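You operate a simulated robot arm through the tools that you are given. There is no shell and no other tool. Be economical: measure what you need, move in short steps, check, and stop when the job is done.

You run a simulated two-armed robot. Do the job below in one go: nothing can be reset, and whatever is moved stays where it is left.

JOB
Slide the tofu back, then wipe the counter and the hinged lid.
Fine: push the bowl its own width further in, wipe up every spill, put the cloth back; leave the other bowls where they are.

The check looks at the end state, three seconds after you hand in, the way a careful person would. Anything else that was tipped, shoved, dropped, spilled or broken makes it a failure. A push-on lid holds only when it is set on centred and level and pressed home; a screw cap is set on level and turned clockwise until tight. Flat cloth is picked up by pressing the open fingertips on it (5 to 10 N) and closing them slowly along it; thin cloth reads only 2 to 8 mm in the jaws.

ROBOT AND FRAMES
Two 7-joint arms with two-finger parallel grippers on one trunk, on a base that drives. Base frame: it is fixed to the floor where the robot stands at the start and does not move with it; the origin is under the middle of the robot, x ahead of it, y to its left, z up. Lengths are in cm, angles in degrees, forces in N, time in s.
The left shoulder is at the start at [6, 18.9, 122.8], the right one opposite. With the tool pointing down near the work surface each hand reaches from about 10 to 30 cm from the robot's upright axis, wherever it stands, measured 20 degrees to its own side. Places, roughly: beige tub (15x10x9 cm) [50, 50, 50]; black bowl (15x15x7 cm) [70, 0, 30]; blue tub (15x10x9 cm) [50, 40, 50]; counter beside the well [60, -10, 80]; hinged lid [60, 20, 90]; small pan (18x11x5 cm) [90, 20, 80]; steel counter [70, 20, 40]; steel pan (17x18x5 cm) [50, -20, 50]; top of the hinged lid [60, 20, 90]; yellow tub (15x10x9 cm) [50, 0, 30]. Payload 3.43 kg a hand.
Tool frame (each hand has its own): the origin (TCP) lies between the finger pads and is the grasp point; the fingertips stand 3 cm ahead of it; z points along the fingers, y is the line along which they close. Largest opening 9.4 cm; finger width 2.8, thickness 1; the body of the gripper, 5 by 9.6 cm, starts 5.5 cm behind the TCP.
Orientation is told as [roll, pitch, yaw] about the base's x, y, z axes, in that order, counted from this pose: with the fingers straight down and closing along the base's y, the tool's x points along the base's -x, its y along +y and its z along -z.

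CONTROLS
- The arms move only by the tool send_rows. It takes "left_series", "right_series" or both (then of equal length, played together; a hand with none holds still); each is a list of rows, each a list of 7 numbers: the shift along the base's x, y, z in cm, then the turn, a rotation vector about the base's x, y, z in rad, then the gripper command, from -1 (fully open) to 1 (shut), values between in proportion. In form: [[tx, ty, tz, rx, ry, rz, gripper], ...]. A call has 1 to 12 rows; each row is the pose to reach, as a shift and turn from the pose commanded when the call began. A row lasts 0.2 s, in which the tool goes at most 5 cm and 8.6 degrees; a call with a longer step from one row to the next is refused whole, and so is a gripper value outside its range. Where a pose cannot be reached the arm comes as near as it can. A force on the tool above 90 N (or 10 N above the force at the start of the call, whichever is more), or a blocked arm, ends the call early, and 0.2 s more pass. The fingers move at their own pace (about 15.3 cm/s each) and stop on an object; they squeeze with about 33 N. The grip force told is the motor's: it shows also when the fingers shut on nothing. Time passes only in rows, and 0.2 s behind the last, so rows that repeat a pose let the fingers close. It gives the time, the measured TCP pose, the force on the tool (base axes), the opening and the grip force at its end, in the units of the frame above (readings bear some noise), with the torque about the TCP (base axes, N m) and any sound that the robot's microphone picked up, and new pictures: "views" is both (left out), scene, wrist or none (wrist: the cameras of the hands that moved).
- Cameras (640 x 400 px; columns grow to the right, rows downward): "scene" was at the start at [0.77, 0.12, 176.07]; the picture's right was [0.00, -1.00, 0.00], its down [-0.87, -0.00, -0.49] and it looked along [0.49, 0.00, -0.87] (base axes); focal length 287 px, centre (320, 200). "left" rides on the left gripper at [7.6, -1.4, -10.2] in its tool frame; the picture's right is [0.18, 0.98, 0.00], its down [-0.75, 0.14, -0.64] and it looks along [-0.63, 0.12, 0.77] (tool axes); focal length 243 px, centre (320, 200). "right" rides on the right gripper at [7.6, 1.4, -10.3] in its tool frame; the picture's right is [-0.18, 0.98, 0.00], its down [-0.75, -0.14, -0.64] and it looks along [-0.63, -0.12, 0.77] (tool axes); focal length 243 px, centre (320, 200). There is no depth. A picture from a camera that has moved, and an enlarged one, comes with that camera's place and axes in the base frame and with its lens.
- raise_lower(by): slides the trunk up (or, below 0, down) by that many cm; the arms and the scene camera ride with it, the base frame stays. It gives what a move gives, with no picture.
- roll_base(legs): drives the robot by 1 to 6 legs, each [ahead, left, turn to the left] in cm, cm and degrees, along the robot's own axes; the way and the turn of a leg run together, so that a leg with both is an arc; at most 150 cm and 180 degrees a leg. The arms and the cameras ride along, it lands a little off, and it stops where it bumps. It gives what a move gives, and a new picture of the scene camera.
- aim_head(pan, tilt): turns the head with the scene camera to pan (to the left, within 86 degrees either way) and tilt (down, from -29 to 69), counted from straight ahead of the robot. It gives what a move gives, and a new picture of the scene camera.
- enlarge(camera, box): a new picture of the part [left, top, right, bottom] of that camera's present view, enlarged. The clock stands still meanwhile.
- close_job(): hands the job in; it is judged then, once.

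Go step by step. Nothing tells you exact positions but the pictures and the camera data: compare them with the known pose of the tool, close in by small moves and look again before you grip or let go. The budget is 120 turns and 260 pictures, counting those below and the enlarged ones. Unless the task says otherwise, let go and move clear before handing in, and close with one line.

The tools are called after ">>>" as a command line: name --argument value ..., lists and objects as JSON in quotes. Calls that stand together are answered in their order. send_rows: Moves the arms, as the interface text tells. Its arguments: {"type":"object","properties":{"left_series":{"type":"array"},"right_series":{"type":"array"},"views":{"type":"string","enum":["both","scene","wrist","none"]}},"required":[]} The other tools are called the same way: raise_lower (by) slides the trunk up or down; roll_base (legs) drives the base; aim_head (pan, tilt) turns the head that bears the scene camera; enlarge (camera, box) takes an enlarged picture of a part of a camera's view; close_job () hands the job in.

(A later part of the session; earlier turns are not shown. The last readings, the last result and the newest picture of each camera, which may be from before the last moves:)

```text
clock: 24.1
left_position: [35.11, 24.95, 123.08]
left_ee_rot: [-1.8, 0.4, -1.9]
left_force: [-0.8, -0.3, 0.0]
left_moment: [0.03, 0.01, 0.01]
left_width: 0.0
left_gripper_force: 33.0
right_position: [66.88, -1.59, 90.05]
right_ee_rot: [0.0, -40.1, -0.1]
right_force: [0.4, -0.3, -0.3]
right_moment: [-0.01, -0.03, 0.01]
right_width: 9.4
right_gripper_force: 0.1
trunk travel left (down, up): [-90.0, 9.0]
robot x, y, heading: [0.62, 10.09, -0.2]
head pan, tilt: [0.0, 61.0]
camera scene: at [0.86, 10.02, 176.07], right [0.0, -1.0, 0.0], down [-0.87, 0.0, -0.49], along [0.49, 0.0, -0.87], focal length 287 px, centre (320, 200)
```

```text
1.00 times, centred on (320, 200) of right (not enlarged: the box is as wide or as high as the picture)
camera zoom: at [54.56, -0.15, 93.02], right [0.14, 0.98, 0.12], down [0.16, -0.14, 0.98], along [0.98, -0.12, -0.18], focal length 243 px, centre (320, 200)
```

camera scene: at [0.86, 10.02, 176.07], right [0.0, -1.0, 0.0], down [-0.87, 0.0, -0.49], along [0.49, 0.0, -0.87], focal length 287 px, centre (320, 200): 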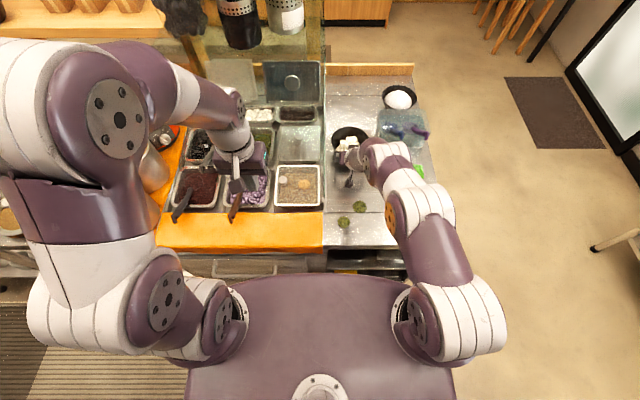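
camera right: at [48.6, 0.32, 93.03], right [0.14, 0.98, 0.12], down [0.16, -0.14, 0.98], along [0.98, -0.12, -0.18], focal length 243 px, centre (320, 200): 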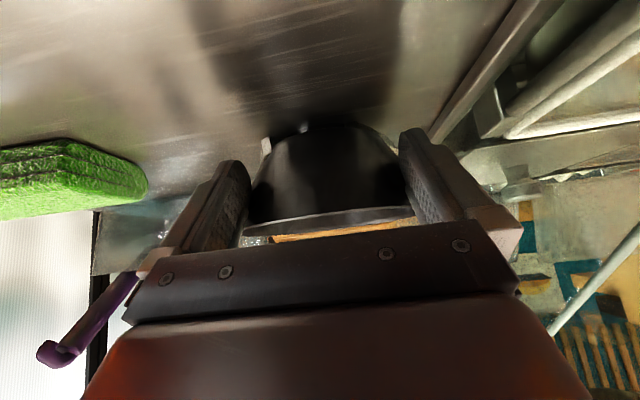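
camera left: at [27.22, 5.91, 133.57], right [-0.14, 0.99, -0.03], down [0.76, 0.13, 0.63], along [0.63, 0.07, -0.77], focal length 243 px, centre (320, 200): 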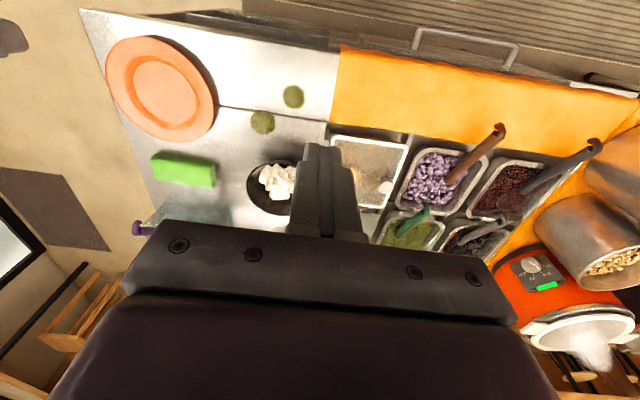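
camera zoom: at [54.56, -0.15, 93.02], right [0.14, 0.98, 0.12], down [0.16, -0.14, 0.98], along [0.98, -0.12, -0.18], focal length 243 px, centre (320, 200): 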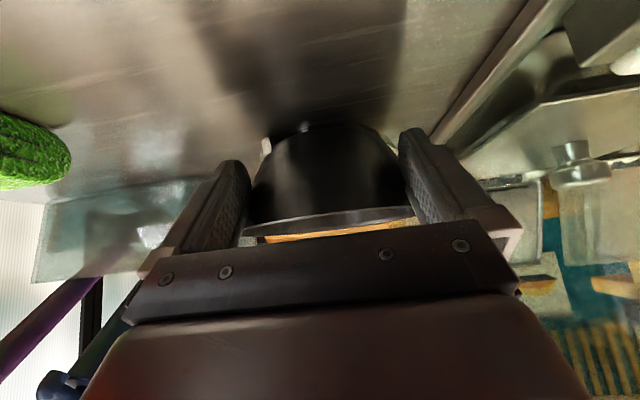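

The bowl is now at about [73.5,-1.5], roughly 15 cm further in than it started. I'll back the right hand straight out, lift it, and turn it toward the cloth.

>>> send_rows --right_series '[[-4, 0, 0.3, 0, 0, 0, -1], [-8, 0, 1, 0, 0, 0, -1], [-12, 0, 3, 0, 0, 0, -1], [-15, 0, 6, 0, 0, 0, -1], [-17, 0, 10, 0, 0, 0, -1], [-17, -2, 14, 0, 0.14, 0, -1], [-17, -5, 17, 0, 0.28, 0, -1], [-17, -8, 19, 0, 0.42, 0, -1], [-17, -11, 19, 0, 0.56, 0, -1], [-17, -14, 19, 0, 0.7, 0, -1]]' --views "both"

```text
clock: 26.3
left_position: [35.06, 25.07, 123.08]
left_ee_rot: [-1.9, 0.4, -2.0]
left_force: [-0.2, 0.9, -0.6]
left_moment: [0.02, 0.02, -0.01]
left_width: 0.0
left_gripper_force: 32.8
right_position: [49.89, -15.86, 109.03]
right_ee_rot: [-0.1, 0.0, -0.1]
right_force: [-0.1, -0.4, -0.4]
right_moment: [0.02, 0.0, 0.03]
right_width: 9.41
right_gripper_force: 0.1
trunk travel left (down, up): [-90.0, 9.0]
robot x, y, heading: [0.06, 9.79, -0.2]
head pan, tilt: [0.0, 61.0]
camera scene: at [0.89, 9.88, 176.07], right [0.0, -1.0, 0.0], down [-0.87, 0.0, -0.48], along [0.48, 0.0, -0.87], focal length 287 px, centre (320, 200)
camera right: at [42.38, -14.32, 119.3], right [0.19, 0.98, 0.0], down [0.75, -0.14, 0.64], along [0.63, -0.12, -0.77], focal length 243 px, centre (320, 200)
```

scene: 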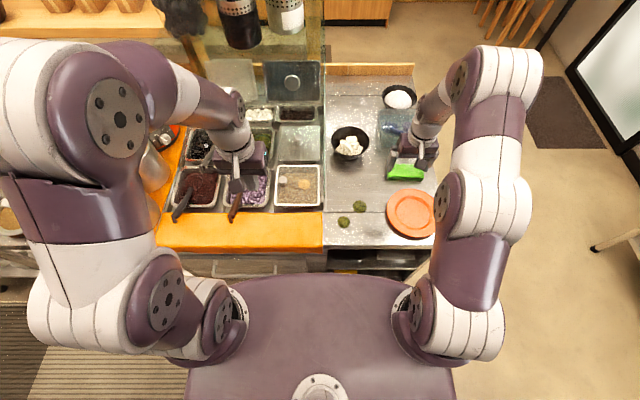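
right: 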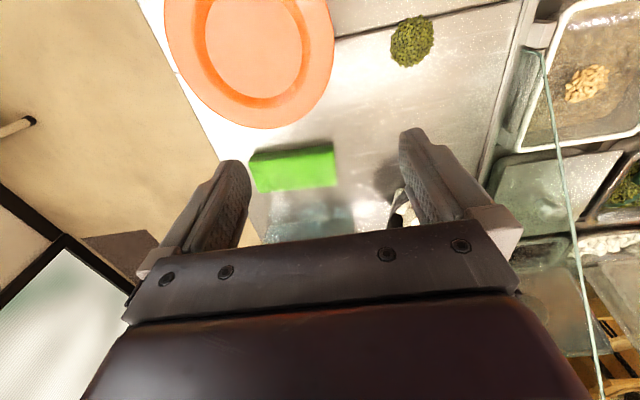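

The tofu bowl stands upright at its new place. The cloth is at [60.9,-22], lengthwise along y. I'll yaw the right hand 90° over it so the fingers close across its 6 cm width.

>>> send_rows --right_series '[[1, -0.6, 0, 0, 0, 0.14, -1], [2, -1.2, 0, 0, 0, 0.28, -1], [3, -1.8, 0, 0, 0, 0.42, -1], [4, -2.4, 0, 0, 0, 0.56, -1], [5, -3, 0, 0, 0, 0.7, -1], [6, -3.6, 0, 0, 0, 0.84, -1], [7, -4.2, 0, 0, 0, 0.98, -1], [8, -4.8, 0, 0, 0, 1.12, -1], [9, -5.4, 0, 0, 0, 1.26, -1], [10, -6, -2, 0, 0, 1.4, -1], [11, -6.1, -5, 0, 0, 1.5, -1], [11, -6.1, -8, 0, 0, 1.571, -1]]' --views "both"

```text
clock: 28.9
left_position: [35.15, 24.99, 123.11]
left_ee_rot: [-1.9, 0.4, -2.0]
left_force: [-1.3, 0.8, -0.8]
left_moment: [-0.02, 0.0, -0.01]
left_width: 0.0
left_gripper_force: 32.8
right_position: [60.89, -21.83, 101.33]
right_ee_rot: [-0.1, -0.1, 90.1]
right_force: [0.4, 0.1, -0.3]
right_moment: [-0.03, -0.01, 0.01]
right_width: 9.39
right_gripper_force: 0.0
right hand out of reach, approached as far as the arm can: row 11
trunk travel left (down, up): [-90.0, 9.0]
robot x, y, heading: [-0.26, 9.8, -0.3]
head pan, tilt: [0.0, 61.0]
camera scene: at [0.89, 10.0, 176.08], right [0.0, -1.0, 0.0], down [-0.87, 0.0, -0.48], along [0.48, 0.0, -0.87], focal length 287 px, centre (320, 200)
camera right: at [59.55, -29.36, 111.37], right [-0.98, 0.18, 0.0], down [0.14, 0.75, 0.64], along [0.12, 0.63, -0.77], focal length 243 px, centre (320, 200)
```

scene: 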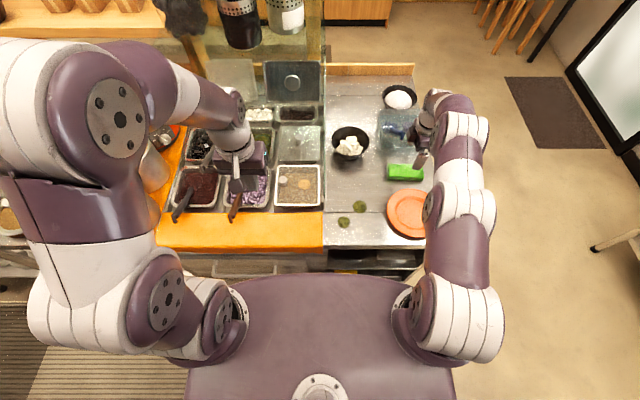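
right: 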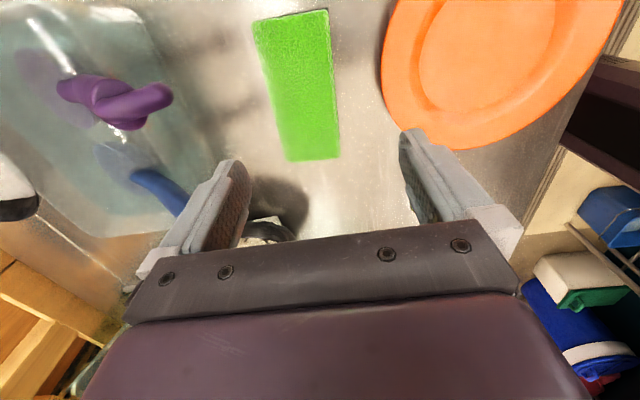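

The fingers straddle the cloth, which is centred at about [61.8,-22.2]. I'll shift slightly and lower toward the counter with the fingers open.

>>> send_rows --right_series '[[0.8, -0.3, -3, 0, 0, 0, -1], [0.8, -0.3, -6, 0, 0, 0, -1], [0.8, -0.3, -9, 0, 0, 0, -1], [0.8, -0.3, -10.5, 0, 0, 0, -1], [0.8, -0.3, -11.6, 0, 0, 0, -1]]' --views "both"

```text
clock: 30.1
left_position: [34.59, 25.16, 123.3]
left_ee_rot: [-2.0, 0.1, -2.0]
left_force: [0.2, 0.2, 0.0]
left_moment: [-0.03, -0.06, -0.01]
left_width: 0.0
left_gripper_force: 32.9
right_position: [59.5, -21.53, 91.09]
right_ee_rot: [-0.8, 0.2, 89.9]
right_force: [4.3, -2.6, 17.6]
right_moment: [-0.07, -1.02, -0.16]
right_width: 9.41
right_gripper_force: 0.0
right hand out of reach, approached as far as the arm can: row 1, 2, 3, 4, 5
trunk travel left (down, up): [-90.0, 9.0]
robot x, y, heading: [-0.09, 9.87, -0.1]
head pan, tilt: [0.0, 61.0]
camera scene: at [0.16, 10.28, 176.12], right [0.0, -1.0, 0.0], down [-0.87, 0.0, -0.49], along [0.49, 0.0, -0.87], focal length 287 px, centre (320, 200)
camera right: at [58.06, -29.06, 101.31], right [-0.98, 0.19, -0.01], down [0.13, 0.76, 0.64], along [0.13, 0.63, -0.77], focal length 243 px, centre (320, 200)
```

scene: 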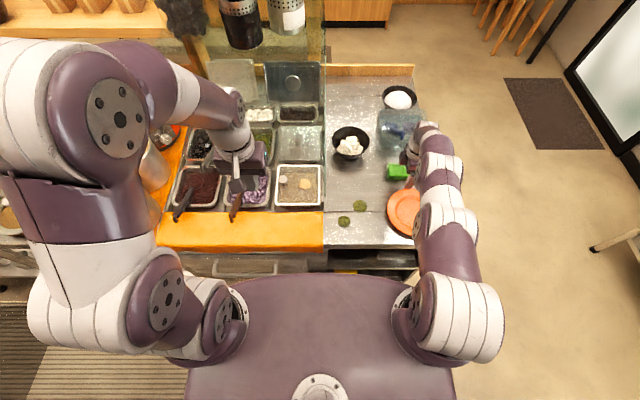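
right: 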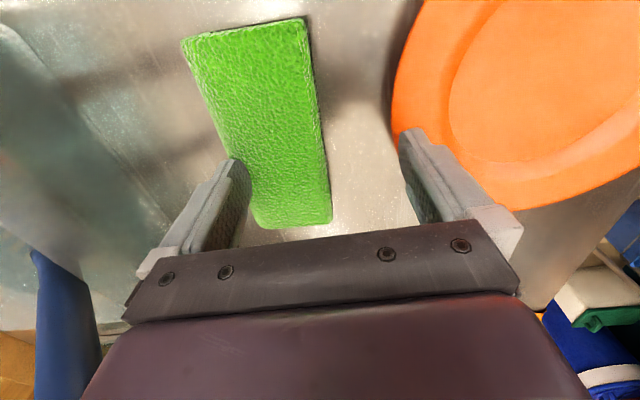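

The arm is at the edge of its reach, and one fingertip is just resting on the cloth (its top is at z≈88). I'll lift off and pull back, and only after that drive the base closer.

>>> send_rows --right_series '[[-1.5, 0, 3, 0, 0, 0, -1], [-1.5, 0, 7, 0, 0, 0, -1], [-1.5, 0, 11, 0, 0, 0, -1], [-5, 0, 14, 0, 0, 0, -1], [-9, 0, 16, 0, 0, 0, -1], [-12, 0, 17, 0, 0, 0, -1]]' --views "both"

```text
clock: 31.5
left_position: [35.08, 24.99, 123.01]
left_ee_rot: [-1.9, 0.4, -1.9]
left_force: [-0.3, 0.3, -0.5]
left_moment: [-0.01, 0.03, 0.0]
left_width: 0.04
left_gripper_force: 32.5
right_position: [47.42, -21.55, 107.63]
right_ee_rot: [0.0, 0.0, 90.1]
right_force: [-0.2, -0.3, 0.7]
right_moment: [0.0, 0.0, 0.01]
right_width: 9.43
right_gripper_force: 0.0
trunk travel left (down, up): [-90.0, 9.0]
robot x, y, heading: [0.11, 10.25, 0.1]
head pan, tilt: [0.0, 61.0]
camera scene: at [0.81, 10.01, 176.07], right [0.0, -1.0, 0.0], down [-0.87, 0.0, -0.48], along [0.48, 0.0, -0.87], focal length 287 px, centre (320, 200)
camera right: at [46.08, -29.13, 117.84], right [-0.98, 0.18, 0.0], down [0.14, 0.75, 0.64], along [0.12, 0.63, -0.77], focal length 243 px, centre (320, 200)
```

scene: 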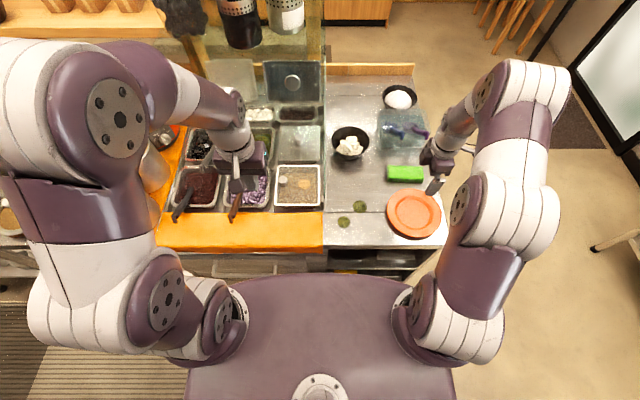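
right: 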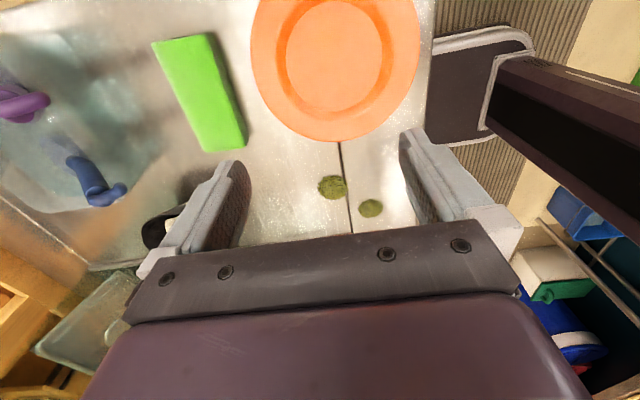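

Both hands are high and clear, so I'll drive the base ahead 12 cm.

>>> roll_base --legs '[[12, 0, 0]]'

```text
clock: 32.7
left_position: [46.96, 24.94, 123.16]
left_ee_rot: [-1.9, 0.3, -2.1]
left_force: [-0.1, 0.4, 0.2]
left_moment: [-0.01, -0.02, 0.01]
left_width: 0.0
left_gripper_force: 33.3
right_position: [59.32, -21.67, 107.6]
right_ee_rot: [0.0, 0.1, 89.9]
right_force: [-0.1, -0.2, 0.0]
right_moment: [-0.01, 0.02, 0.06]
right_width: 9.39
right_gripper_force: 0.0
trunk travel left (down, up): [-90.0, 9.0]
robot x, y, heading: [11.83, 9.65, -0.0]
head pan, tilt: [0.0, 61.0]
camera scene: at [12.74, 10.02, 176.07], right [0.0, -1.0, 0.0], down [-0.87, 0.0, -0.49], along [0.49, 0.0, -0.87], focal length 287 px, centre (320, 200)
```

scene: 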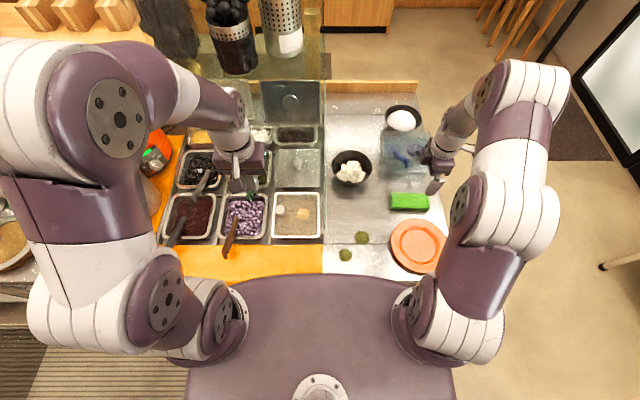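

The drive went cleanly. I'll move the hand over the cloth centre at about [62,-22] and look from the wrist camera before descending.

>>> send_rows --right_series '[[1.5, -0.3, -4, 0, 0, 0, -1], [2.5, -0.3, -8, 0, 0, 0, -1], [2.7, -0.3, -12, 0, 0, 0, -1]]' --views "wrist"

```text
clock: 33.5
left_position: [47.15, 24.88, 123.08]
left_ee_rot: [-1.9, 0.4, -2.1]
left_force: [0.3, -0.1, 0.0]
left_moment: [-0.03, 0.02, 0.0]
left_width: 0.0
left_gripper_force: 32.6
right_position: [62.27, -22.02, 95.54]
right_ee_rot: [0.0, -0.1, 90.0]
right_force: [0.2, -0.1, -0.2]
right_moment: [0.02, 0.02, 0.01]
right_width: 9.39
right_gripper_force: 0.1
trunk travel left (down, up): [-90.0, 9.0]
robot x, y, heading: [12.15, 9.73, -0.2]
head pan, tilt: [0.0, 61.0]
camera right: at [60.91, -29.57, 105.74], right [-0.98, 0.19, 0.0], down [0.14, 0.75, 0.64], along [0.12, 0.63, -0.77], focal length 243 px, centre (320, 200)
```

right: 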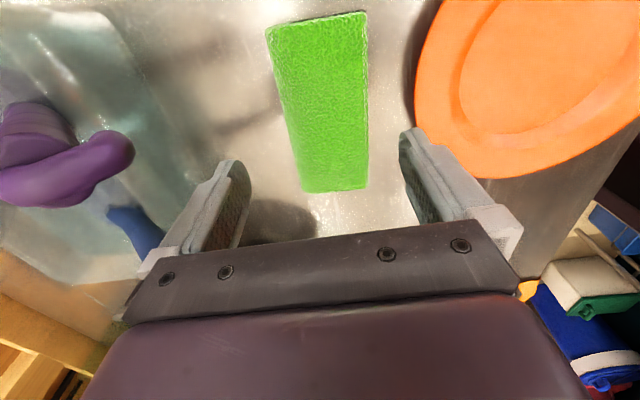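

The cloth is centred between the fingers at [61.7,-22.3]. I'll go down to just above the counter.

>>> send_rows --right_series '[[-0.5, -0.2, -2, 0, 0, 0, -1], [-0.5, -0.2, -4, 0, 0, 0, -1], [-0.5, -0.2, -5.5, 0, 0, 0, -1], [-0.5, -0.2, -6.4, 0, 0, 0, -1]]' --views "wrist"

```text
clock: 34.5
left_position: [47.08, 24.89, 123.1]
left_ee_rot: [-1.9, 0.4, -2.2]
left_force: [0.3, 0.6, 0.5]
left_moment: [0.03, 0.03, 0.0]
left_width: 0.01
left_gripper_force: 32.9
right_position: [61.76, -22.21, 89.23]
right_ee_rot: [0.0, 0.0, 89.9]
right_force: [0.1, -0.9, 0.0]
right_moment: [-0.02, -0.04, -0.05]
right_width: 9.4
right_gripper_force: 0.1
trunk travel left (down, up): [-90.0, 9.0]
robot x, y, heading: [12.19, 9.93, -0.1]
head pan, tilt: [0.0, 61.0]
camera right: at [60.35, -29.71, 99.41], right [-0.98, 0.19, 0.0], down [0.14, 0.75, 0.64], along [0.12, 0.63, -0.77], focal length 243 px, centre (320, 200)
```

right: 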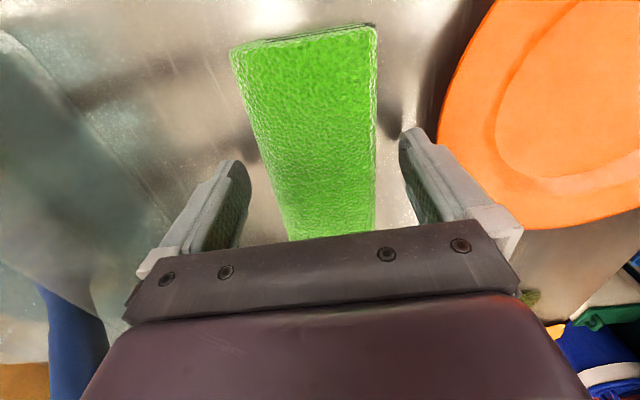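

No contact yet and the cloth lies between the fingers. I'll go down 0.4 cm more and close slowly.

>>> send_rows --right_series '[[0, 0, -0.4, 0, 0, 0, -1], [0, 0, -0.4, 0, 0, 0, -0.4], [0, 0, -0.4, 0, 0, 0, 0], [0, 0, -0.4, 0, 0, 0, 0.3], [0, 0, -0.4, 0, 0, 0, 0.6], [0, 0, -0.4, 0, 0, 0, 1], [0, 0, -0.4, 0, 0, 0, 1]]' --views "both"

```text
clock: 36.1
left_position: [47.07, 24.98, 123.12]
left_ee_rot: [-1.9, 0.4, -2.2]
left_force: [0.4, -1.5, -1.0]
left_moment: [0.01, 0.06, 0.0]
left_width: 0.0
left_gripper_force: 33.2
right_position: [61.79, -22.13, 88.82]
right_ee_rot: [0.1, -0.1, 89.9]
right_force: [0.2, -0.4, 1.9]
right_moment: [0.02, -0.03, -0.1]
right_width: 6.48
right_gripper_force: 32.9
trunk travel left (down, up): [-90.0, 9.0]
robot x, y, heading: [11.93, 10.24, -0.1]
head pan, tilt: [0.0, 61.0]
camera scene: at [12.78, 10.02, 176.07], right [0.0, -1.0, 0.0], down [-0.87, 0.0, -0.48], along [0.48, 0.0, -0.87], focal length 287 px, centre (320, 200)
camera right: at [60.29, -29.72, 99.07], right [-0.98, 0.19, 0.0], down [0.14, 0.75, 0.64], along [0.12, 0.63, -0.77], focal length 243 px, centre (320, 200)
```

scene: 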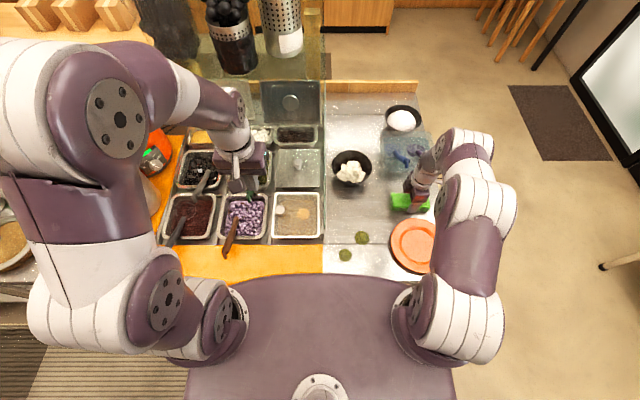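
right: 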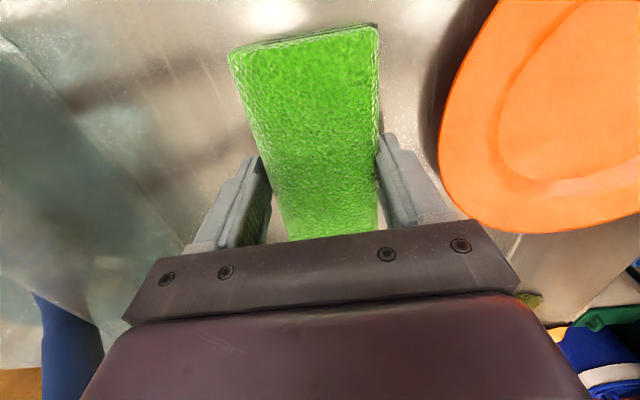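

The cloth is held firmly at 6.5 cm. I'll remember its home pose: TCP [61.8,-22.1,88.8], yaw 90. Next I'll lift it and carry it to [55,-1.4], behind the spills.

>>> send_rows --right_series '[[0, 0, 4, 0, 0, 0, 1], [0, 0, 8, 0, 0, 0, 1], [-1, 4, 9, 0, 0, 0, 1], [-2.5, 8, 9, 0, 0, 0, 1], [-4, 12, 9, 0, 0, 0, 1], [-5.5, 16, 9, 0, 0, 0, 1], [-6.8, 20.7, 9, 0, 0, 0, 1], [-6.8, 20.7, 5, 0, 0, 0, 1], [-6.8, 20.7, 2, 0, 0, 0, 1]]' --views "both"

```text
clock: 38.1
left_position: [47.23, 24.84, 123.15]
left_ee_rot: [-1.9, 0.4, -2.1]
left_force: [-0.8, 0.6, 0.2]
left_moment: [-0.04, -0.02, -0.01]
left_width: 0.01
left_gripper_force: 32.8
right_position: [54.96, -1.68, 90.7]
right_ee_rot: [0.1, 0.0, 89.8]
right_force: [0.6, 0.0, -1.3]
right_moment: [-0.01, -0.03, -0.02]
right_width: 6.45
right_gripper_force: 32.9
trunk travel left (down, up): [-90.0, 9.0]
robot x, y, heading: [12.25, 9.49, 0.0]
head pan, tilt: [0.0, 61.0]
camera scene: at [12.94, 9.96, 176.08], right [0.0, -1.0, 0.0], down [-0.88, 0.0, -0.48], along [0.48, 0.0, -0.88], focal length 287 px, centre (320, 200)
camera right: at [53.52, -9.11, 100.95], right [-0.98, 0.19, 0.0], down [0.14, 0.75, 0.64], along [0.12, 0.63, -0.77], focal length 243 px, centre (320, 200)
```

scene: 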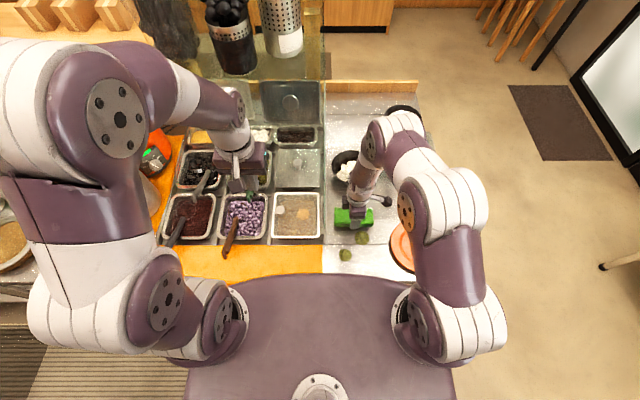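
right: 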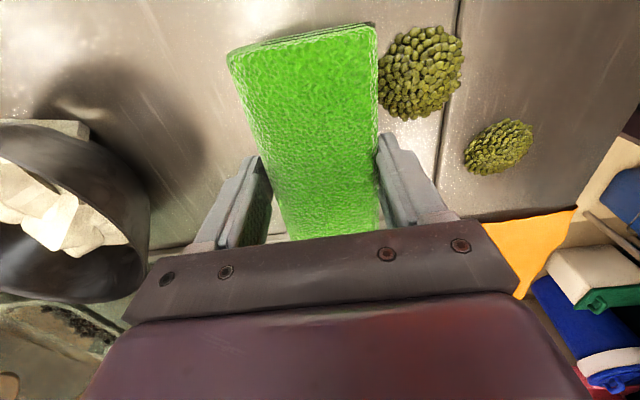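

Spill A is just in front of the cloth and B is further on, both within its width. I'll press the cloth down lightly here to find the contact force.

>>> send_rows --right_series '[[0, 0, -1, 0, 0, 0, 1], [0, 0, -1.7, 0, 0, 0, 1], [0, 0, -2.0, 0, 0, 0, 1], [0, 0, -2.3, 0, 0, 0, 1]]' --views "none"

```text
clock: 39.1
left_position: [46.84, 24.99, 123.16]
left_ee_rot: [-1.9, 0.2, -2.1]
left_force: [-0.3, -0.4, 0.1]
left_moment: [-0.01, 0.02, 0.0]
left_width: 0.0
left_gripper_force: 32.9
right_position: [54.93, -1.41, 88.79]
right_ee_rot: [-0.4, -0.2, 89.7]
right_force: [-1.0, -5.9, 36.9]
right_moment: [-0.26, 0.49, -0.38]
right_width: 6.4
right_gripper_force: 32.9
trunk travel left (down, up): [-90.0, 9.0]
robot x, y, heading: [12.07, 9.99, -0.2]
head pan, tilt: [0.0, 61.0]
```

Contact is firm at z≈88.8 (37 N). I'll ease off to a light press and sweep back and forth over both spills.

>>> send_rows --right_series '[[0, 0, 0.25, 0, 0, 0, 1], [-2, 0, 0.25, 0, 0, 0, 1], [-4, 0, 0.25, 0, 0, 0, 1], [-6, 0, 0.25, 0, 0, 0, 1], [-8, 0, 0.25, 0, 0, 0, 1], [-10, 0, 0.25, 0, 0, 0, 1], [-12, 0, 0.25, 0, 0, 0, 1], [-14, 0, 0.25, 0, 0, 0, 1]]' --views "both"

```text
clock: 40.9
left_position: [47.04, 25.0, 123.04]
left_ee_rot: [-2.0, 0.3, -2.1]
left_force: [0.5, 0.1, 0.0]
left_moment: [0.0, 0.01, 0.01]
left_width: 0.0
left_gripper_force: 32.8
right_position: [40.91, -1.34, 88.82]
right_ee_rot: [-0.2, 0.1, 89.8]
right_force: [15.5, 2.7, 36.0]
right_moment: [-0.02, -0.32, -0.19]
right_width: 6.41
right_gripper_force: 33.2
trunk travel left (down, up): [-90.0, 9.0]
robot x, y, heading: [12.37, 9.87, -0.4]
head pan, tilt: [0.0, 61.0]
camera scene: at [12.78, 10.13, 176.09], right [0.0, -1.0, 0.0], down [-0.87, 0.0, -0.48], along [0.48, 0.0, -0.87], focal length 287 px, centre (320, 200)
camera right: at [39.54, -8.92, 98.99], right [-0.98, 0.19, 0.0], down [0.14, 0.75, 0.64], along [0.12, 0.63, -0.77], focal length 243 px, centre (320, 200)
```

scene: 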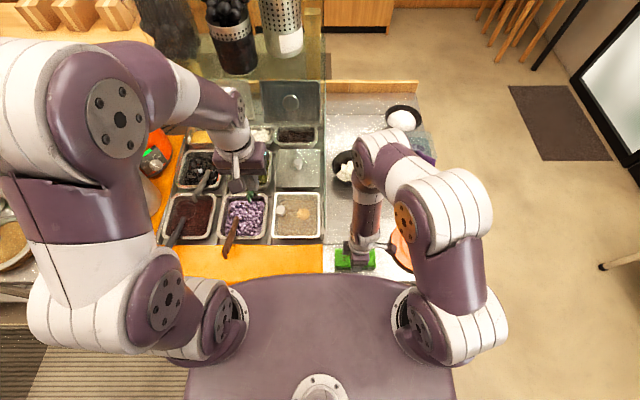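
right: 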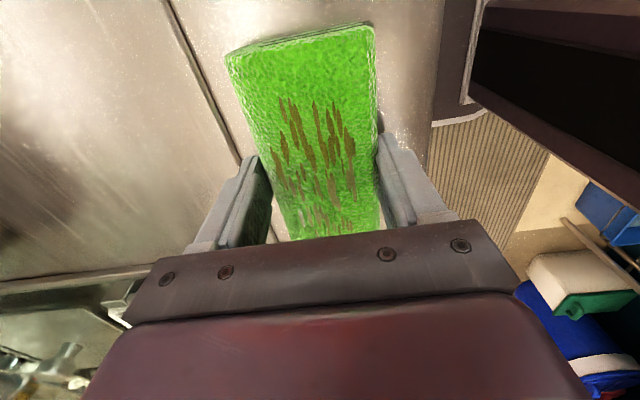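

Spill A's spot is already clear and the cloth shows stains. I'll sweep back once and lift to inspect.

>>> send_rows --right_series '[[2, 0, 0.1, 0, 0, 0, 1], [4, 0, 0.1, 0, 0, 0, 1], [6, 0, 0.1, 0, 0, 0, 1], [8, 0, 0.1, 0, 0, 0, 1], [10, 0, 0.1, 0, 0, 0, 1], [12, 0, 0.1, 0, 0, 0, 1], [12, 0, 3, 0, 0, 0, 1], [12, 0, 7, 0, 0, 0, 1], [12, -3, 11, 0, 0, 0, 1]]' --views "both"

>>> enlarge --camera "scene" --box '[260, 100, 460, 290]'

```text
clock: 42.9
left_position: [46.96, 24.71, 123.03]
left_ee_rot: [-1.8, 0.3, -2.2]
left_force: [0.5, 0.0, -0.3]
left_moment: [0.04, 0.01, -0.02]
left_width: 0.02
left_gripper_force: 33.1
right_position: [52.79, -4.74, 99.84]
right_ee_rot: [0.0, -0.1, 89.9]
right_force: [0.7, 0.5, -1.1]
right_moment: [0.0, 0.02, -0.02]
right_width: 6.38
right_gripper_force: 33.0
trunk travel left (down, up): [-90.0, 9.0]
robot x, y, heading: [12.14, 9.7, -0.2]
head pan, tilt: [0.0, 61.0]
camera scene: at [12.72, 9.78, 176.06], right [0.0, -1.0, 0.0], down [-0.87, 0.0, -0.49], along [0.49, 0.0, -0.87], focal length 287 px, centre (320, 200)
camera right: at [51.38, -12.21, 110.03], right [-0.98, 0.19, 0.0], down [0.14, 0.75, 0.64], along [0.12, 0.63, -0.77], focal length 243 px, centre (320, 200)
```

scene: 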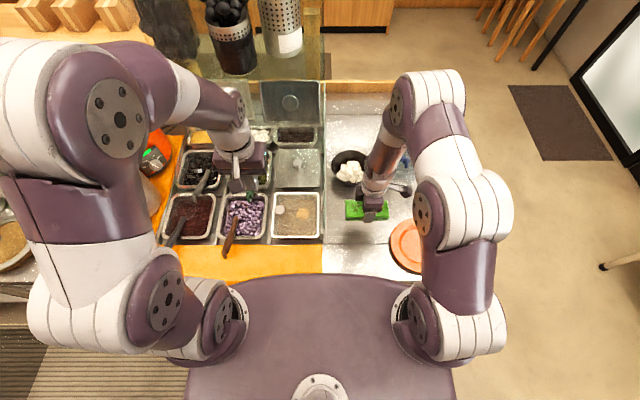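
right: 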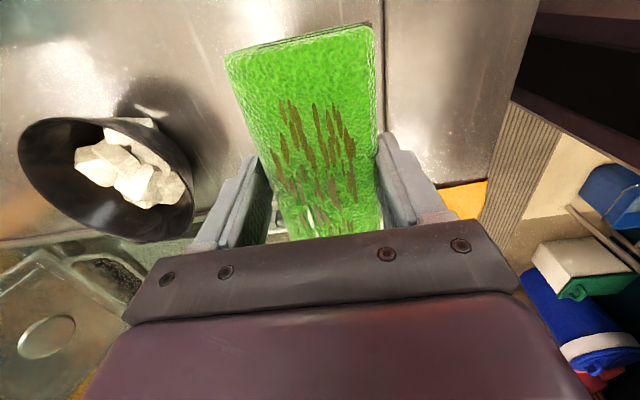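

```text
2.11 times, centred on (360, 195) of scene
camera zoom: at [12.72, 9.78, 176.06], right [0.0, -1.0, 0.0], down [-0.87, 0.0, -0.49], along [0.49, 0.0, -0.87], focal length 604 px, centre (236, 210)
```

zoom: 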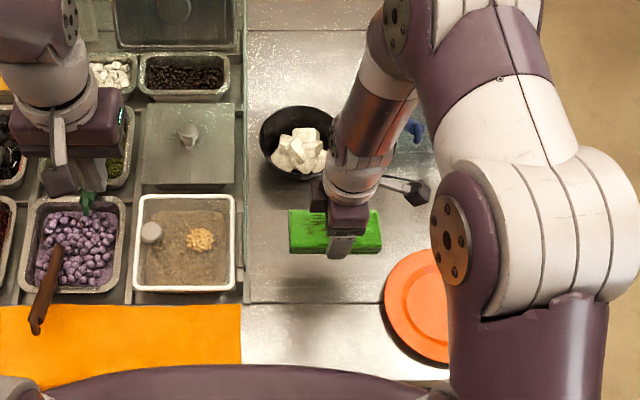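

Both counter spills are gone. The lid spill at [55.6,15.5] lies behind the glass pane, so the left arm should do it. I'll turn the cloth lengthwise along x and set it down on the front of the counter for the left hand.

>>> send_rows --right_series '[[-0.8, 0.4, 0, 0, 0, -0.14, 1], [-1.6, 0.8, 0, 0, 0, -0.28, 1], [-2.4, 1.2, 0, 0, 0, -0.42, 1], [-3.2, 1.6, 0, 0, 0, -0.56, 1], [-4, 2, 0, 0, 0, -0.7, 1], [-4.8, 2.4, 0, 0, 0, -0.84, 1], [-5.6, 2.8, 0, 0, 0, -0.98, 1], [-6.4, 3, 0, 0, 0, -1.12, 1], [-7.2, 3, 0, 0, 0, -1.26, 1], [-7.8, 3, -2, 0, 0, -1.4, 1], [-7.8, 3, -5, 0, 0, -1.5, 1], [-7.8, 3, -8.5, 0, 0, -1.571, 1]]' --views "both"

```text
clock: 45.5
left_position: [47.09, 24.87, 123.12]
left_ee_rot: [-1.9, 0.5, -2.2]
left_force: [0.4, 0.3, -0.1]
left_moment: [0.0, 0.01, -0.02]
left_width: 0.03
left_gripper_force: 32.9
right_position: [45.01, -1.57, 91.15]
right_ee_rot: [0.0, -0.1, -0.2]
right_force: [0.8, -0.1, -1.3]
right_moment: [0.02, 0.02, 0.0]
right_width: 6.41
right_gripper_force: 32.2
trunk travel left (down, up): [-90.0, 9.0]
robot x, y, heading: [12.04, 9.75, 0.0]
head pan, tilt: [0.0, 61.0]
camera scene: at [12.92, 10.01, 176.08], right [0.0, -1.0, 0.0], down [-0.88, 0.0, -0.48], along [0.48, 0.0, -0.88], focal length 287 px, centre (320, 200)
camera right: at [37.54, 0.05, 101.38], right [0.19, 0.98, 0.0], down [0.75, -0.14, 0.64], along [0.63, -0.12, -0.77], focal length 243 px, centre (320, 200)
```

scene: 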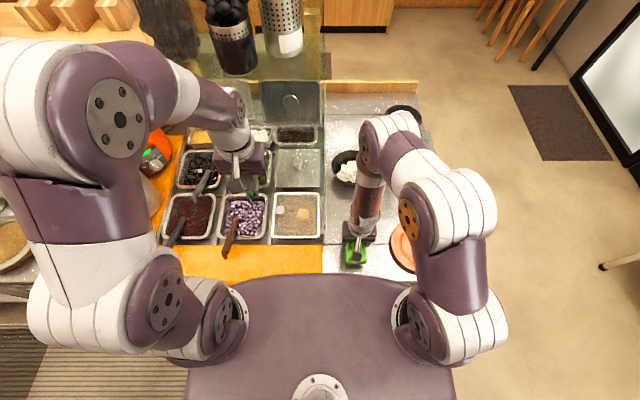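
right: 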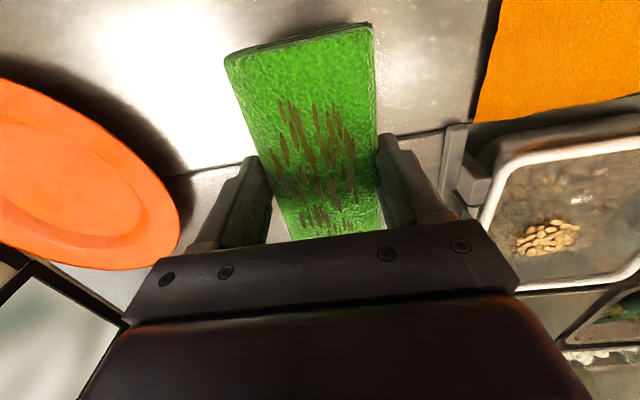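

I'll lower the cloth to the counter and release it, then go straight up.

>>> send_rows --right_series '[[0, 0, -1.2, 0, 0, 0, 1], [0, 0, -2.2, 0, 0, 0, 1], [0, 0, -2.2, 0, 0, 0, 0], [0, 0, -2.2, 0, 0, 0, -1], [0, 0, -2.2, 0, 0, 0, -1], [0, 0, 1, 0, 0, 0, -1], [0, 0, 5, 0, 0, 0, -1], [-2, 0, 9, 0, 0, 0, -1], [-4, 0, 13, 0, 0, 0, -1], [-7, 0, 16, 0, 0, 0, -1], [-10, 0, 18, 0, 0, 0, -1]]' --views "both"

```text
clock: 47.8
left_position: [46.98, 24.92, 123.07]
left_ee_rot: [-2.0, 0.3, -2.2]
left_force: [-0.3, -0.5, -0.1]
left_moment: [-0.02, -0.03, -0.05]
left_width: 0.0
left_gripper_force: 33.4
right_position: [38.68, -1.01, 108.55]
right_ee_rot: [1.0, -3.3, 0.2]
right_force: [3.5, -2.7, 0.0]
right_moment: [0.27, 0.46, 0.2]
right_width: 9.38
right_gripper_force: 0.0
trunk travel left (down, up): [-90.0, 9.0]
robot x, y, heading: [12.41, 10.08, -0.1]
head pan, tilt: [0.0, 61.0]
stopped in row 11 (right hand): the force on the tool passed its limit at 169 N (the readings are from after the stop); the commanded pose is now the measured one
camera scene: at [12.64, 10.02, 176.07], right [0.0, -1.0, 0.0], down [-0.87, 0.0, -0.49], along [0.49, 0.0, -0.87], focal length 287 px, centre (320, 200)
camera right: at [30.53, 0.31, 118.29], right [0.18, 0.98, 0.03], down [0.72, -0.15, 0.68], along [0.67, -0.1, -0.73], focal length 243 px, centre (320, 200)
```

scene: 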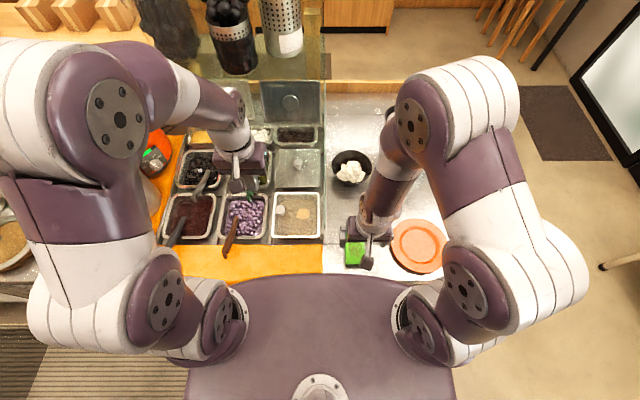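
right: 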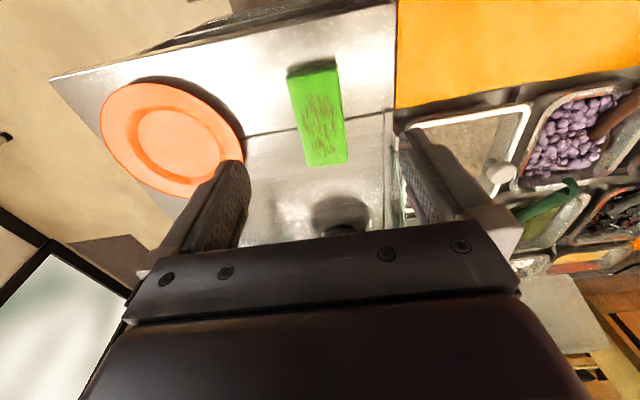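

The cloth is on the counter. The right wrist bumped the robot's own torso while pulling back, with no harm to the scene. I'll move that hand forward and out to the right before driving.

>>> send_rows --right_series '[[2, -1, 0, 0, 0, 0, -1], [5, -4, 0, 0, 0, 0, -1], [7, -8, 0, 0, 0, 0, -1], [7, -12, 1, 0, 0, 0, -1], [7, -16, 2, 0, 0, 0, -1], [7, -20, 2, 0, 0, 0, -1]]' --views "scene"

```text
clock: 49.2
left_position: [47.1, 24.91, 123.12]
left_ee_rot: [-1.8, 0.4, -2.1]
left_force: [0.2, 0.0, 0.1]
left_moment: [0.02, 0.02, 0.0]
left_width: 0.0
left_gripper_force: 33.2
right_position: [45.74, -21.16, 110.42]
right_ee_rot: [1.1, -3.1, 0.2]
right_force: [0.0, 0.3, 0.5]
right_moment: [-0.02, -0.01, 0.0]
right_width: 9.42
right_gripper_force: 0.0
trunk travel left (down, up): [-90.0, 9.0]
robot x, y, heading: [11.99, 10.13, -0.2]
head pan, tilt: [0.0, 61.0]
camera scene: at [12.91, 9.81, 176.07], right [0.0, -1.0, 0.0], down [-0.87, 0.0, -0.48], along [0.48, 0.0, -0.87], focal length 287 px, centre (320, 200)
```

scene: 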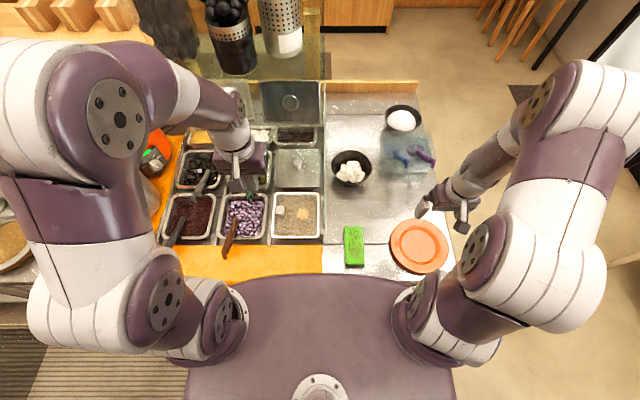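

Everything is clear; the cloth rests at [44.8,-1.3]. I'll drive right 20 cm so the left hand can pick it up.

>>> roll_base --legs '[[0, -20, 0]]'

```text
clock: 50.8
left_position: [47.06, 5.07, 123.14]
left_ee_rot: [-2.1, 0.3, -2.0]
left_force: [0.4, 0.3, 0.3]
left_moment: [0.01, 0.02, -0.01]
left_width: 0.01
left_gripper_force: 33.1
right_position: [45.63, -40.86, 110.55]
right_ee_rot: [0.9, -3.1, 0.1]
right_force: [0.0, -0.3, 0.7]
right_moment: [0.0, 0.0, 0.0]
right_width: 9.4
right_gripper_force: 0.1
trunk travel left (down, up): [-90.0, 9.0]
robot x, y, heading: [11.71, -10.22, -0.2]
head pan, tilt: [0.0, 61.0]
camera scene: at [12.73, -9.73, 176.07], right [0.0, -1.0, 0.0], down [-0.87, 0.0, -0.48], along [0.48, 0.0, -0.87], focal length 287 px, centre (320, 200)
```

scene: 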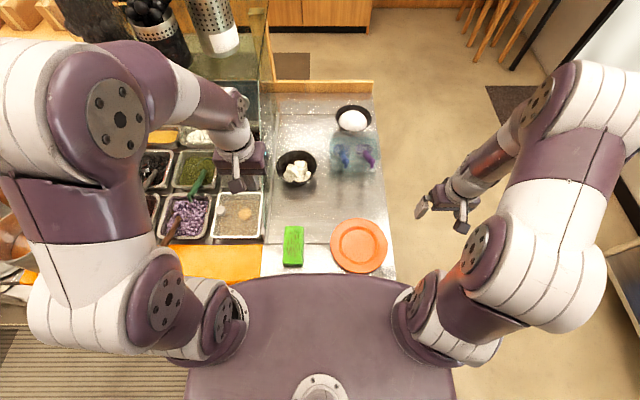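

I'll bring the left hand over the cloth with the fingers open, level it, and descend partway.

>>> send_rows --left_series '[[-1, -3, 0, 0.035, 0, 0.035, -1], [-2, -6.4, -1, 0.035, 0, 0.035, -1], [-2, -6.4, -5, 0.035, 0, 0.035, -1], [-2, -6.4, -9, 0.035, 0, 0.035, -1], [-2, -6.4, -13, 0.035, 0, 0.035, -1], [-2, -6.4, -17, 0.035, 0, 0.035, -1], [-2, -6.4, -21, 0.035, 0, 0.035, -1], [-2, -6.4, -25, 0.035, 0, 0.035, -1], [-2, -6.4, -28, 0.035, 0, 0.035, -1]]' --views "both"

```text
clock: 52.8
left_position: [45.01, -1.61, 95.04]
left_ee_rot: [0.1, 0.4, -0.2]
left_force: [-0.3, -0.6, -1.0]
left_moment: [0.01, -0.02, 0.04]
left_width: 9.4
left_gripper_force: 0.0
right_position: [45.64, -41.14, 110.42]
right_ee_rot: [1.1, -3.1, 0.1]
right_force: [-0.6, -0.3, 0.3]
right_moment: [0.02, -0.01, 0.02]
right_width: 9.38
right_gripper_force: 0.1
trunk travel left (down, up): [-90.0, 9.0]
robot x, y, heading: [11.74, -10.02, -0.5]
head pan, tilt: [0.0, 61.0]
camera scene: at [12.79, -10.08, 176.08], right [0.0, -1.0, 0.0], down [-0.87, 0.0, -0.48], along [0.48, 0.0, -0.87], focal length 287 px, centre (320, 200)
camera left: at [37.32, -3.13, 105.33], right [-0.18, 0.98, 0.0], down [0.76, 0.14, 0.64], along [0.63, 0.12, -0.77], focal length 243 px, centre (320, 200)
```

scene: 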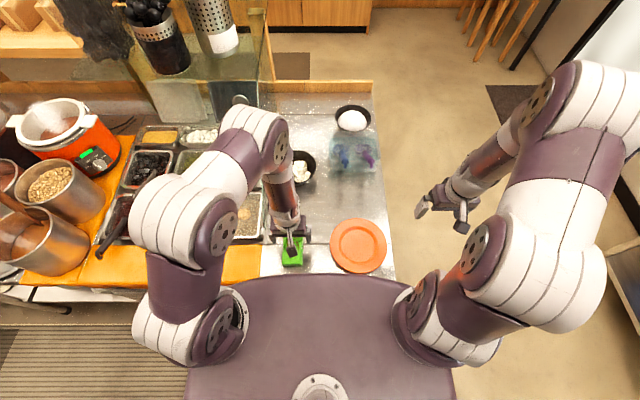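
left: 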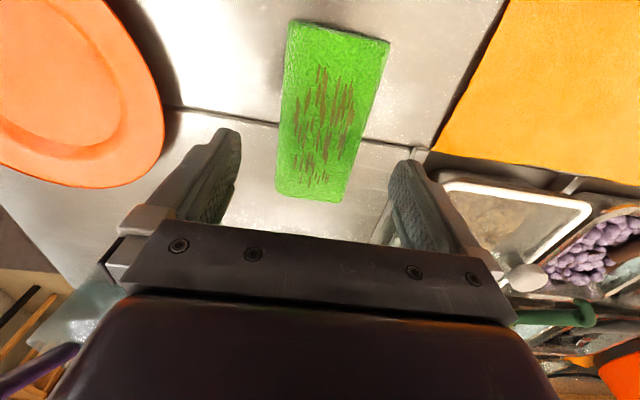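

The cloth is centred between the left fingers. I'll descend and close slowly.

>>> send_rows --left_series '[[0, 0, -3, 0, 0, 0, -1], [0, 0, -5, 0, 0, 0, -1], [0, 0, -6.2, 0, 0, 0, -1], [0, 0, -6.2, 0, 0, 0, -0.2], [0, 0, -6.2, 0, 0, 0, 0.2], [0, 0, -6.2, 0, 0, 0, 0.6], [0, 0, -6.2, 0, 0, 0, 1], [0, 0, -6.2, 0, 0, 0, 1]]' --views "wrist"

```text
clock: 54.6
left_position: [45.09, -1.64, 88.93]
left_ee_rot: [0.0, 0.4, -0.1]
left_force: [0.2, 0.5, -0.1]
left_moment: [0.01, 0.01, 0.01]
left_width: 6.4
left_gripper_force: 33.2
right_position: [45.62, -41.2, 110.48]
right_ee_rot: [1.0, -3.1, 0.1]
right_force: [-0.2, 0.9, -0.5]
right_moment: [0.01, 0.0, 0.01]
right_width: 9.42
right_gripper_force: 0.0
trunk travel left (down, up): [-90.0, 9.0]
robot x, y, heading: [11.85, -10.28, 0.0]
head pan, tilt: [0.0, 61.0]
camera left: at [37.42, -3.16, 99.25], right [-0.18, 0.98, 0.0], down [0.76, 0.14, 0.64], along [0.63, 0.12, -0.77], focal length 243 px, centre (320, 200)
```

left: 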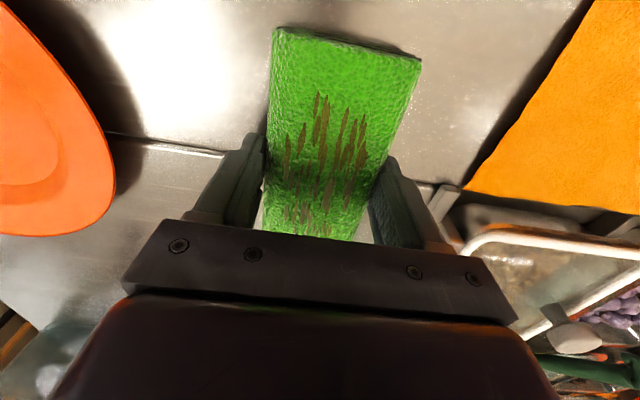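

The cloth is held. I'll lift it straight up high, as its own step, before driving.

>>> send_rows --left_series '[[0, 0, 4, 0, 0, 0, 1], [0, 0, 8, 0, 0, 0, 1], [0, 0, 12, 0, 0, 0, 1], [0.5, 0, 16, 0, 0, 0, 1], [1, 0, 20, 0, 0, 0, 1], [1.5, 0, 24, 0, 0, 0, 1], [2, 0, 28, 0, 0, 0, 1], [2, 0, 32, 0, 0, 0, 1]]' --views "none"

```text
clock: 56.4
left_position: [46.88, -1.49, 121.06]
left_ee_rot: [0.2, 0.4, -0.1]
left_force: [1.0, -0.5, 0.1]
left_moment: [0.0, 0.06, 0.01]
left_width: 6.41
left_gripper_force: 33.4
right_position: [45.47, -41.11, 110.44]
right_ee_rot: [1.0, -3.3, 0.1]
right_force: [0.0, 0.1, 0.9]
right_moment: [-0.02, -0.01, -0.04]
right_width: 9.42
right_gripper_force: 0.2
trunk travel left (down, up): [-90.0, 9.0]
robot x, y, heading: [12.19, -10.52, -0.2]
head pan, tilt: [0.0, 61.0]
```

The pane's upper edge slopes from [51, z 89] back to [78, z 113], so the raised cloth clears it easily. I'll drive left 14 cm.

>>> roll_base --legs '[[0, 14, 0.2]]'

```text
clock: 57.8
left_position: [46.95, 12.39, 120.84]
left_ee_rot: [0.2, 0.4, -0.1]
left_force: [-0.1, -0.5, -0.4]
left_moment: [0.01, -0.03, 0.02]
left_width: 6.39
left_gripper_force: 33.0
right_position: [45.65, -27.18, 110.39]
right_ee_rot: [1.2, -3.0, 0.2]
right_force: [-0.7, -0.2, -0.1]
right_moment: [0.03, -0.03, 0.03]
right_width: 9.39
right_gripper_force: 0.0
trunk travel left (down, up): [-90.0, 9.0]
robot x, y, heading: [12.27, 3.84, -0.0]
head pan, tilt: [0.0, 61.0]
camera scene: at [12.77, 3.63, 176.07], right [0.0, -1.0, 0.0], down [-0.87, 0.0, -0.48], along [0.48, 0.0, -0.87], focal length 287 px, centre (320, 200)
```

scene: 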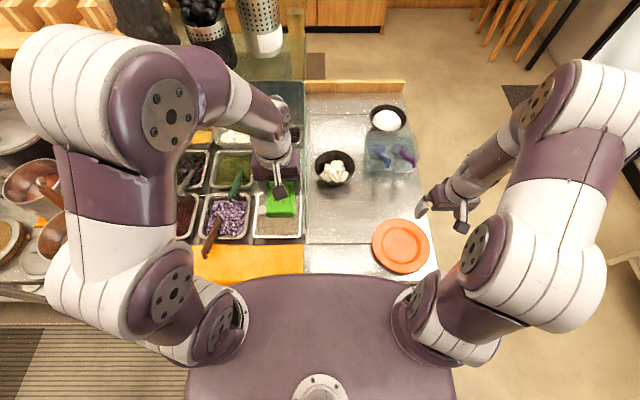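

The left hand is now near the lid. I'll move over it to about [55.3,15.3] at z≈103 and look.

>>> send_rows --left_series '[[2, 1, -3, 0, 0, 0, 1], [4, 2, -6, 0, 0, 0, 1], [6, 2.9, -10, 0, 0, 0, 1], [8.4, 2.9, -14, 0, 0, 0, 1], [8.4, 2.9, -18, 0, 0, 0, 1]]' --views "both"

>>> enlarge --camera "scene" --box '[200, 100, 360, 270]'

```text
clock: 59.0
left_position: [55.44, 15.39, 102.92]
left_ee_rot: [0.0, 0.4, -0.1]
left_force: [0.4, 0.3, -0.4]
left_moment: [0.0, 0.01, 0.01]
left_width: 6.38
left_gripper_force: 32.7
right_position: [45.73, -27.06, 110.46]
right_ee_rot: [1.1, -3.1, 0.1]
right_force: [0.3, -1.1, -0.3]
right_moment: [-0.01, 0.02, -0.01]
right_width: 9.4
right_gripper_force: 0.0
trunk travel left (down, up): [-90.0, 9.0]
robot x, y, heading: [12.29, 3.73, 0.1]
head pan, tilt: [0.0, 61.0]
camera scene: at [12.86, 3.9, 176.08], right [0.0, -1.0, 0.0], down [-0.87, 0.0, -0.48], along [0.48, 0.0, -0.87], focal length 287 px, centre (320, 200)
camera left: at [47.84, 13.86, 113.21], right [-0.18, 0.98, 0.0], down [0.76, 0.14, 0.64], along [0.63, 0.12, -0.77], focal length 243 px, centre (320, 200)
```

scene: 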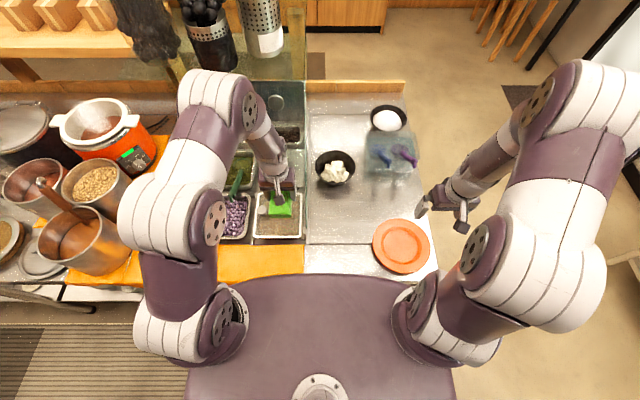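
left: 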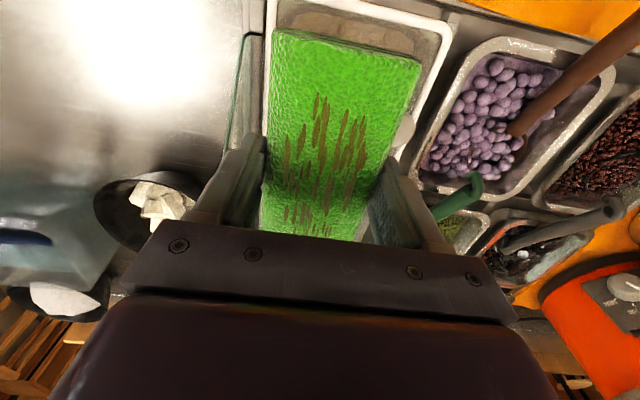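

```text
2.35 times, centred on (280, 185) of scene
camera zoom: at [12.86, 3.9, 176.08], right [0.0, -1.0, 0.0], down [-0.87, 0.0, -0.48], along [0.48, 0.0, -0.87], focal length 675 px, centre (414, 235)
```

zoom: 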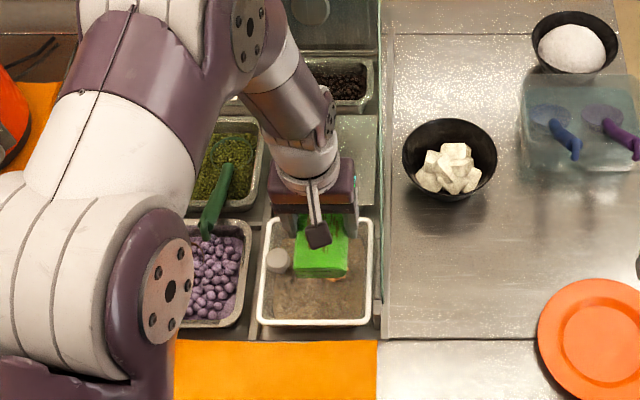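

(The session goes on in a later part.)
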